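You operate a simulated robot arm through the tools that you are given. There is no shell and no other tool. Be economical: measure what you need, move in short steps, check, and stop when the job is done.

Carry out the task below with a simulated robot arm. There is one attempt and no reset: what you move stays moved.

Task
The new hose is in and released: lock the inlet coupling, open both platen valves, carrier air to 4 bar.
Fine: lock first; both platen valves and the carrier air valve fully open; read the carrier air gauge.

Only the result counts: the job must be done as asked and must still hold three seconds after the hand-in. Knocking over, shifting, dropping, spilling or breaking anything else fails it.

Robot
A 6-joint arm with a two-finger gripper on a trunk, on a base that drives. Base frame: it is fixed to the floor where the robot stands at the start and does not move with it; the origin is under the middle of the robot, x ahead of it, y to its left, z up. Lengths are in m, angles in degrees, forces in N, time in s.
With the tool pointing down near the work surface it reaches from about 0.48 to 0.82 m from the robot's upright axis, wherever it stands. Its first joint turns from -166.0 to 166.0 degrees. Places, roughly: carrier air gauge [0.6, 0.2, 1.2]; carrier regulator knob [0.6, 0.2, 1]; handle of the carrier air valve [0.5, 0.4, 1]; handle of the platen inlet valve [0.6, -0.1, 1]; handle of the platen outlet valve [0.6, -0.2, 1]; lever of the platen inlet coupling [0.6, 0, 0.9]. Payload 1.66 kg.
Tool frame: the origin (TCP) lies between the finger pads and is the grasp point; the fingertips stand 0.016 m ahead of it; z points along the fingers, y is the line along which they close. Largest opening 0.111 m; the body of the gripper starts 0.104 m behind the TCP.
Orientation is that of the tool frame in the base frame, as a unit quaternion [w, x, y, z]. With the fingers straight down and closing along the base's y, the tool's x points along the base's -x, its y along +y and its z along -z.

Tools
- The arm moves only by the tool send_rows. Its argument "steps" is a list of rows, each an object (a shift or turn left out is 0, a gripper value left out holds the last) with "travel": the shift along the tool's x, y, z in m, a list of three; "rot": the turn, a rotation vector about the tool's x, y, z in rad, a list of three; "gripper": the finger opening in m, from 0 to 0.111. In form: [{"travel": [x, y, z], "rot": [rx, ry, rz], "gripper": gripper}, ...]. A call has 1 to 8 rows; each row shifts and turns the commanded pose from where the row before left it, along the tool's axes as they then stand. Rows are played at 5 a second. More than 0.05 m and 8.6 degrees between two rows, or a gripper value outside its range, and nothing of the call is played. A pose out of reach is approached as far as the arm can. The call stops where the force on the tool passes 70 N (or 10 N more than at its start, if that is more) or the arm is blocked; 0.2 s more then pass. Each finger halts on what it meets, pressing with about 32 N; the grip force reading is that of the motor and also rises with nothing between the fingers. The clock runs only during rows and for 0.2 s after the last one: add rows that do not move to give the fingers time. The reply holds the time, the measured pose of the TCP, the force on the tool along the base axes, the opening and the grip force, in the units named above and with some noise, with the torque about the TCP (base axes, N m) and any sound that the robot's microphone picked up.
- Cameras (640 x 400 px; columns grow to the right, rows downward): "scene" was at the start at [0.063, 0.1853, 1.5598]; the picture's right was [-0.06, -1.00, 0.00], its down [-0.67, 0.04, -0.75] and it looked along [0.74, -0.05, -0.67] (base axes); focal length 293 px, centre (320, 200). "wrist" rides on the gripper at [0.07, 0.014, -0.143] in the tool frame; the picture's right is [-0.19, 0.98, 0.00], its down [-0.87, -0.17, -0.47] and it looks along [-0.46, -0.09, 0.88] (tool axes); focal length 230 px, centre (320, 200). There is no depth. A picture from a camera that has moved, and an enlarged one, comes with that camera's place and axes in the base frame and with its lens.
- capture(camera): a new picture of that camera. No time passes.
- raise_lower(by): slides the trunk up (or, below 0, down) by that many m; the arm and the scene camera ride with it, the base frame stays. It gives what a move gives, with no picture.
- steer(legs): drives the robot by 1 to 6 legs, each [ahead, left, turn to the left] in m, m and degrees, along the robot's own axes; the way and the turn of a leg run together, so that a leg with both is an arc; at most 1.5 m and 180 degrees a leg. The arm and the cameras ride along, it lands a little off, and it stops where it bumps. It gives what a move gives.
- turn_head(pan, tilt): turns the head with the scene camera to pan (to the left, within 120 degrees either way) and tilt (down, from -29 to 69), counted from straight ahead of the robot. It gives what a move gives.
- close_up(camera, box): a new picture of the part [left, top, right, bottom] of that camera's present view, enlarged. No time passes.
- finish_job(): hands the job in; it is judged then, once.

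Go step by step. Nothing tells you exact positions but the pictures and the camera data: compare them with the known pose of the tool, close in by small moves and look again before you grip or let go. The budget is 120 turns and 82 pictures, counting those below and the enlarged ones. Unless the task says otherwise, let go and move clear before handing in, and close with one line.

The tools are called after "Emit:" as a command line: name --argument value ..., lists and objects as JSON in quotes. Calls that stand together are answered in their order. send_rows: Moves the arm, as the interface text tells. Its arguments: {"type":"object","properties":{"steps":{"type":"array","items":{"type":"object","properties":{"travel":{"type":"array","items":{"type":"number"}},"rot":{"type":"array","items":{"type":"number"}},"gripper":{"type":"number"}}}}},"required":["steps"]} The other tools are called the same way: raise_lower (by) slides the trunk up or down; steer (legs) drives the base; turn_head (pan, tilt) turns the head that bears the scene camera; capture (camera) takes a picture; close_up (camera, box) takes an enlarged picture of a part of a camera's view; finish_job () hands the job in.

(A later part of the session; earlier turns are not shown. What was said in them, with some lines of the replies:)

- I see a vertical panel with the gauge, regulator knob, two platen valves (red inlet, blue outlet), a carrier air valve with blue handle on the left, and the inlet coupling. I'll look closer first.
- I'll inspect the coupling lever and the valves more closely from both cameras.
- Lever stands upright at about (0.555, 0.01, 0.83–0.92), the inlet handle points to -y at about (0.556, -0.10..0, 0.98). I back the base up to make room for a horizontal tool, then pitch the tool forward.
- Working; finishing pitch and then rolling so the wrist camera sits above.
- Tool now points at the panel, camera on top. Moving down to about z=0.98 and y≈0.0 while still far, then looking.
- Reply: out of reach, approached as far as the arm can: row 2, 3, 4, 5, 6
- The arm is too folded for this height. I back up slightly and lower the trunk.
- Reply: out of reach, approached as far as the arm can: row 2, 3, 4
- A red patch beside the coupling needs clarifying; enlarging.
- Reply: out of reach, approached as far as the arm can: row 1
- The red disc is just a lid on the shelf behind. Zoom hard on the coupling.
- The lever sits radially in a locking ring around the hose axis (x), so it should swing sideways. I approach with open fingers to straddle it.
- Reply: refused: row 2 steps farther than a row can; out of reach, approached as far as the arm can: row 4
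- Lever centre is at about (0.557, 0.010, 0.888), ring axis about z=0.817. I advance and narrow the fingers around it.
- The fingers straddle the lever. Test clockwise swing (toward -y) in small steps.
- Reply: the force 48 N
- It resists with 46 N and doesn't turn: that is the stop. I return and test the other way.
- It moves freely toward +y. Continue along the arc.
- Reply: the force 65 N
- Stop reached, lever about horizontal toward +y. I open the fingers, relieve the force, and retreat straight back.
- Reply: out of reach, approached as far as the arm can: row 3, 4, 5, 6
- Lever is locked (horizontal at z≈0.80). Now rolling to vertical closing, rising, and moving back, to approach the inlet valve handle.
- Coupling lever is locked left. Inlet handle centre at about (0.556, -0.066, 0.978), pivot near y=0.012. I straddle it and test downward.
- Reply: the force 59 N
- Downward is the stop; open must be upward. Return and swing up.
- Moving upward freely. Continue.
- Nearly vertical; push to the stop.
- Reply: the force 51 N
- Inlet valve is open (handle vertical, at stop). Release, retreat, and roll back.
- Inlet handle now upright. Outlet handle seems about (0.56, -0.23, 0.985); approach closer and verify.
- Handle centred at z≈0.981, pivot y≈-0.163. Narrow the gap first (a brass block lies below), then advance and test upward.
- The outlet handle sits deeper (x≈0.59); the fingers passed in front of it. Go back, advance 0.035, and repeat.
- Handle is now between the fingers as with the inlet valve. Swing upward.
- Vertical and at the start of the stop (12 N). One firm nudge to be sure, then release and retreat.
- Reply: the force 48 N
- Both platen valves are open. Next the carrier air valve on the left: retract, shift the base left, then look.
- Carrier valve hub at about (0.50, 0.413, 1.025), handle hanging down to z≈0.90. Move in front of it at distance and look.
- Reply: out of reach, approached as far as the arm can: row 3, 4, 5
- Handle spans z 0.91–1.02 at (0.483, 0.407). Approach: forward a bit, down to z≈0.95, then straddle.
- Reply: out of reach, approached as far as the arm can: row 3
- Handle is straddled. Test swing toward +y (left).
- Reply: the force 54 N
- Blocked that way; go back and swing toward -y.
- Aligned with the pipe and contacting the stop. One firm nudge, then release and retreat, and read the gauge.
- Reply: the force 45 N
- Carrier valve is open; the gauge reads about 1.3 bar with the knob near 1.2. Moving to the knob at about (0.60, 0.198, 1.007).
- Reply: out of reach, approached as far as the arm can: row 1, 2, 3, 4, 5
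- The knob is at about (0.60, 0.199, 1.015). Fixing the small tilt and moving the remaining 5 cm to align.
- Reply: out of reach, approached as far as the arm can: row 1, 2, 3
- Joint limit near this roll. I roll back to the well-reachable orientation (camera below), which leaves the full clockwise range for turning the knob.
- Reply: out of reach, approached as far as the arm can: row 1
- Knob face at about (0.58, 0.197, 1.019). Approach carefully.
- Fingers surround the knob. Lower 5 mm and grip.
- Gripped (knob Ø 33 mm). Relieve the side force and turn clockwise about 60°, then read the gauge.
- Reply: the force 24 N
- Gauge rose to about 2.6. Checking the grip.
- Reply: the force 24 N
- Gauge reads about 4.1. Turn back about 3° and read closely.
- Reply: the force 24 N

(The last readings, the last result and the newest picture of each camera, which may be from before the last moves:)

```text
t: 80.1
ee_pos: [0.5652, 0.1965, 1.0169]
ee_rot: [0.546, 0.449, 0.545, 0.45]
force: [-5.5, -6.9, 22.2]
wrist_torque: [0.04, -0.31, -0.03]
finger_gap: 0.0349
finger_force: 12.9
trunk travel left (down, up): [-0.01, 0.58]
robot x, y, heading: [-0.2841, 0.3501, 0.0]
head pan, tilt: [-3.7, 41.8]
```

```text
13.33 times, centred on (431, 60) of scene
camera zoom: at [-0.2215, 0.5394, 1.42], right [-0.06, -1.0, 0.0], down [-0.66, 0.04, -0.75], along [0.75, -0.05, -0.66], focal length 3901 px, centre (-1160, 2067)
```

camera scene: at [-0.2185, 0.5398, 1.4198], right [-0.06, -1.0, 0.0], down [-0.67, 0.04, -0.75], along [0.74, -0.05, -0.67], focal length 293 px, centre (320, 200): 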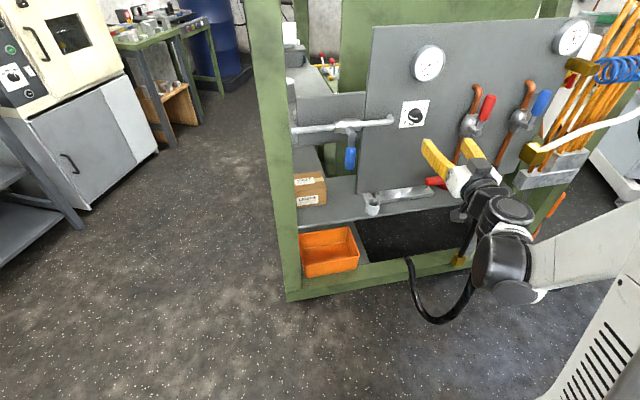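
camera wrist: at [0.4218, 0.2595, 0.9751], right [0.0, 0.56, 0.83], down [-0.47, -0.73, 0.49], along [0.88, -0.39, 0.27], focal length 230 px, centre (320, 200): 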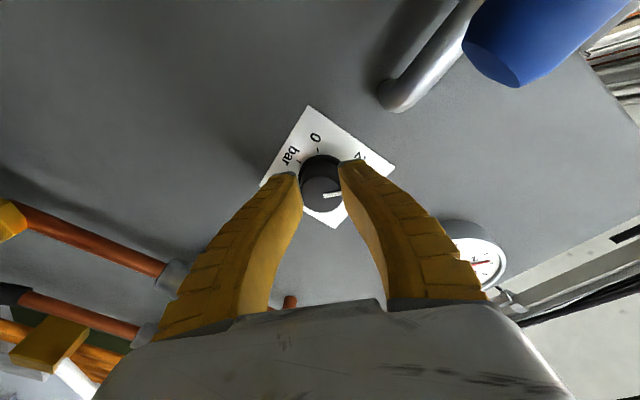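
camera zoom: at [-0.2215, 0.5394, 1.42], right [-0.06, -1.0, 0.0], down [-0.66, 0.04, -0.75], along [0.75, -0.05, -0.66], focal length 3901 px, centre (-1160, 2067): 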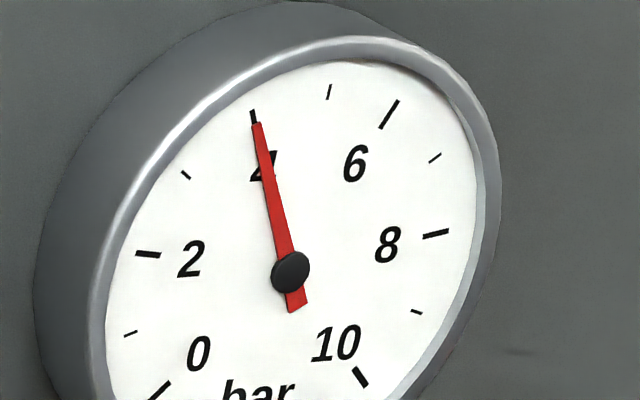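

Reads 4.0. Now release gently, back off and re-read.

Emit:
send_rows --steps '[{"gripper": 0.07}, {}, {}, {"travel": [0, 0, -0.03]}, {"travel": [0, 0, -0.04]}, {"travel": [0, 0, -0.04]}, {}]'

Emit:
close_up --camera "scene" --box '[415, 45, 447, 75]'

Emit:
capture --camera "scene"

```text
t: 81.7
ee_pos: [0.4586, 0.1978, 1.0147]
ee_rot: [0.546, 0.449, 0.546, 0.45]
force: [-0.9, -0.3, 0.0]
wrist_torque: [0.02, 0.01, -0.03]
finger_gap: 0.0717
finger_force: 1.1
trunk travel left (down, up): [-0.01, 0.58]
robot x, y, heading: [-0.2792, 0.3519, 0.2]
head pan, tilt: [-3.7, 41.8]
```

```text
13.33 times, centred on (431, 60) of scene
camera zoom: at [-0.2188, 0.5398, 1.4198], right [-0.06, -1.0, 0.0], down [-0.67, 0.04, -0.75], along [0.74, -0.05, -0.67], focal length 3901 px, centre (-1160, 2067)
```

zoom: 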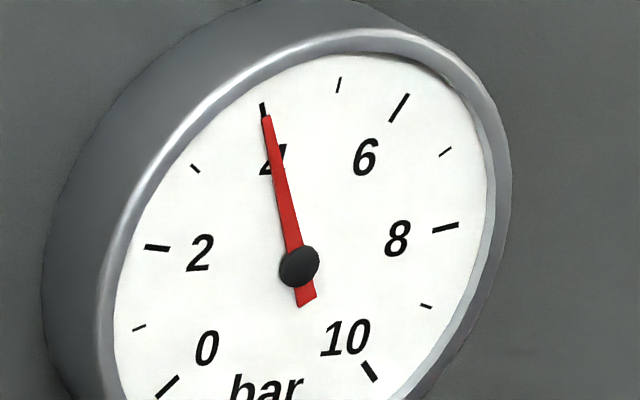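

```text
14 pictures are left
camera scene: at [-0.2188, 0.5398, 1.4198], right [-0.06, -1.0, 0.0], down [-0.67, 0.04, -0.75], along [0.74, -0.05, -0.67], focal length 293 px, centre (320, 200)
```

scene: 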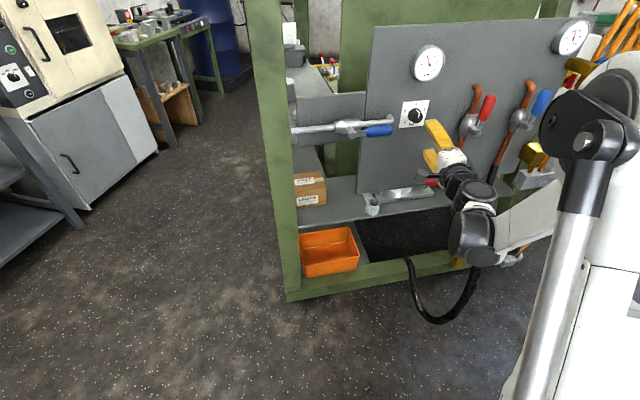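

Gauge holds at 4.0 bar. Retract fully and check all handles once.

Emit:
send_rows --steps '[{"travel": [0, 0, -0.04]}, {"travel": [0, 0, -0.04]}, {"travel": [0, 0, -0.03]}, {}]'

Emit:
close_up --camera "scene" --box '[280, 60, 440, 220]'

Emit:
close_up --camera "scene" --box '[410, 60, 560, 220]'

Emit:
capture --camera "wrist"

```text
t: 82.7
ee_pos: [0.3492, 0.1968, 1.0135]
ee_rot: [0.545, 0.449, 0.546, 0.451]
force: [0.4, -0.7, -0.8]
wrist_torque: [0.02, 0.0, 0.01]
finger_gap: 0.0717
finger_force: 1.2
trunk travel left (down, up): [-0.01, 0.58]
robot x, y, heading: [-0.28, 0.3526, -0.1]
head pan, tilt: [-3.7, 41.8]
```

```text
2.50 times, centred on (360, 140) of scene
camera zoom: at [-0.2186, 0.5397, 1.4198], right [-0.06, -1.0, 0.0], down [-0.67, 0.04, -0.75], along [0.74, -0.05, -0.67], focal length 732 px, centre (220, 350)
```

zoom: 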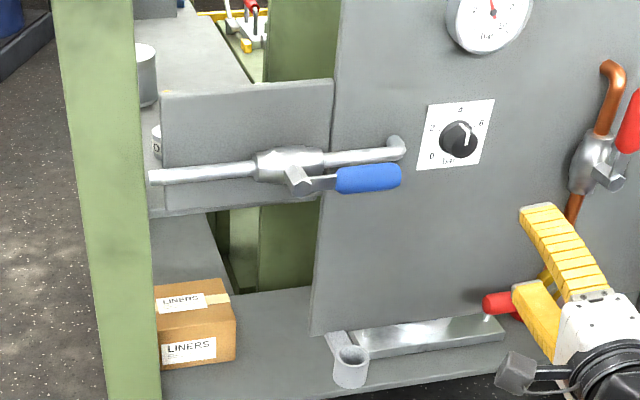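

```text
2.50 times, centred on (485, 140) of scene
camera zoom: at [-0.2186, 0.5397, 1.4198], right [-0.06, -1.0, 0.0], down [-0.67, 0.04, -0.75], along [0.74, -0.05, -0.67], focal length 732 px, centre (-92, 350)
```

zoom: 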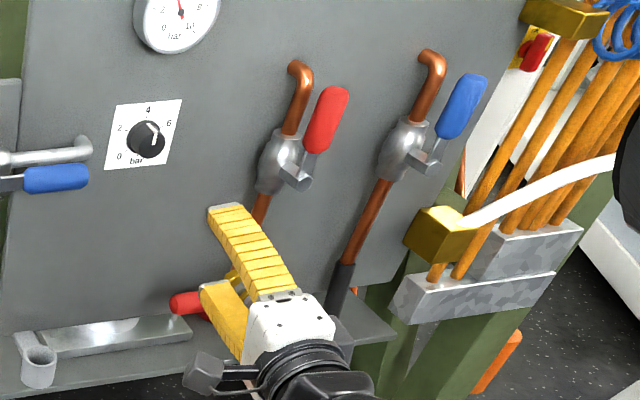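

```text
11 pictures are left
camera wrist: at [0.2043, 0.2686, 1.014], right [0.0, 0.0, 1.0], down [-0.47, -0.88, 0.0], along [0.88, -0.47, 0.0], focal length 230 px, centre (320, 200)
```

wrist: 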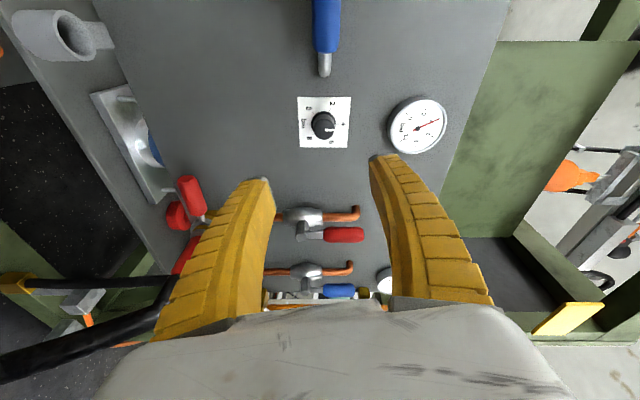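

Everything reads as asked: lever at its stop, all three valves in line with their pipes, gauge at 4.0 bar, and the arm clear. Handing in.

Emit:
finish_job

```text
The job is handed in.
```

The inlet coupling was locked first. Both platen valves and the carrier air valve are fully open, and the carrier air gauge reads 4.0 bar.
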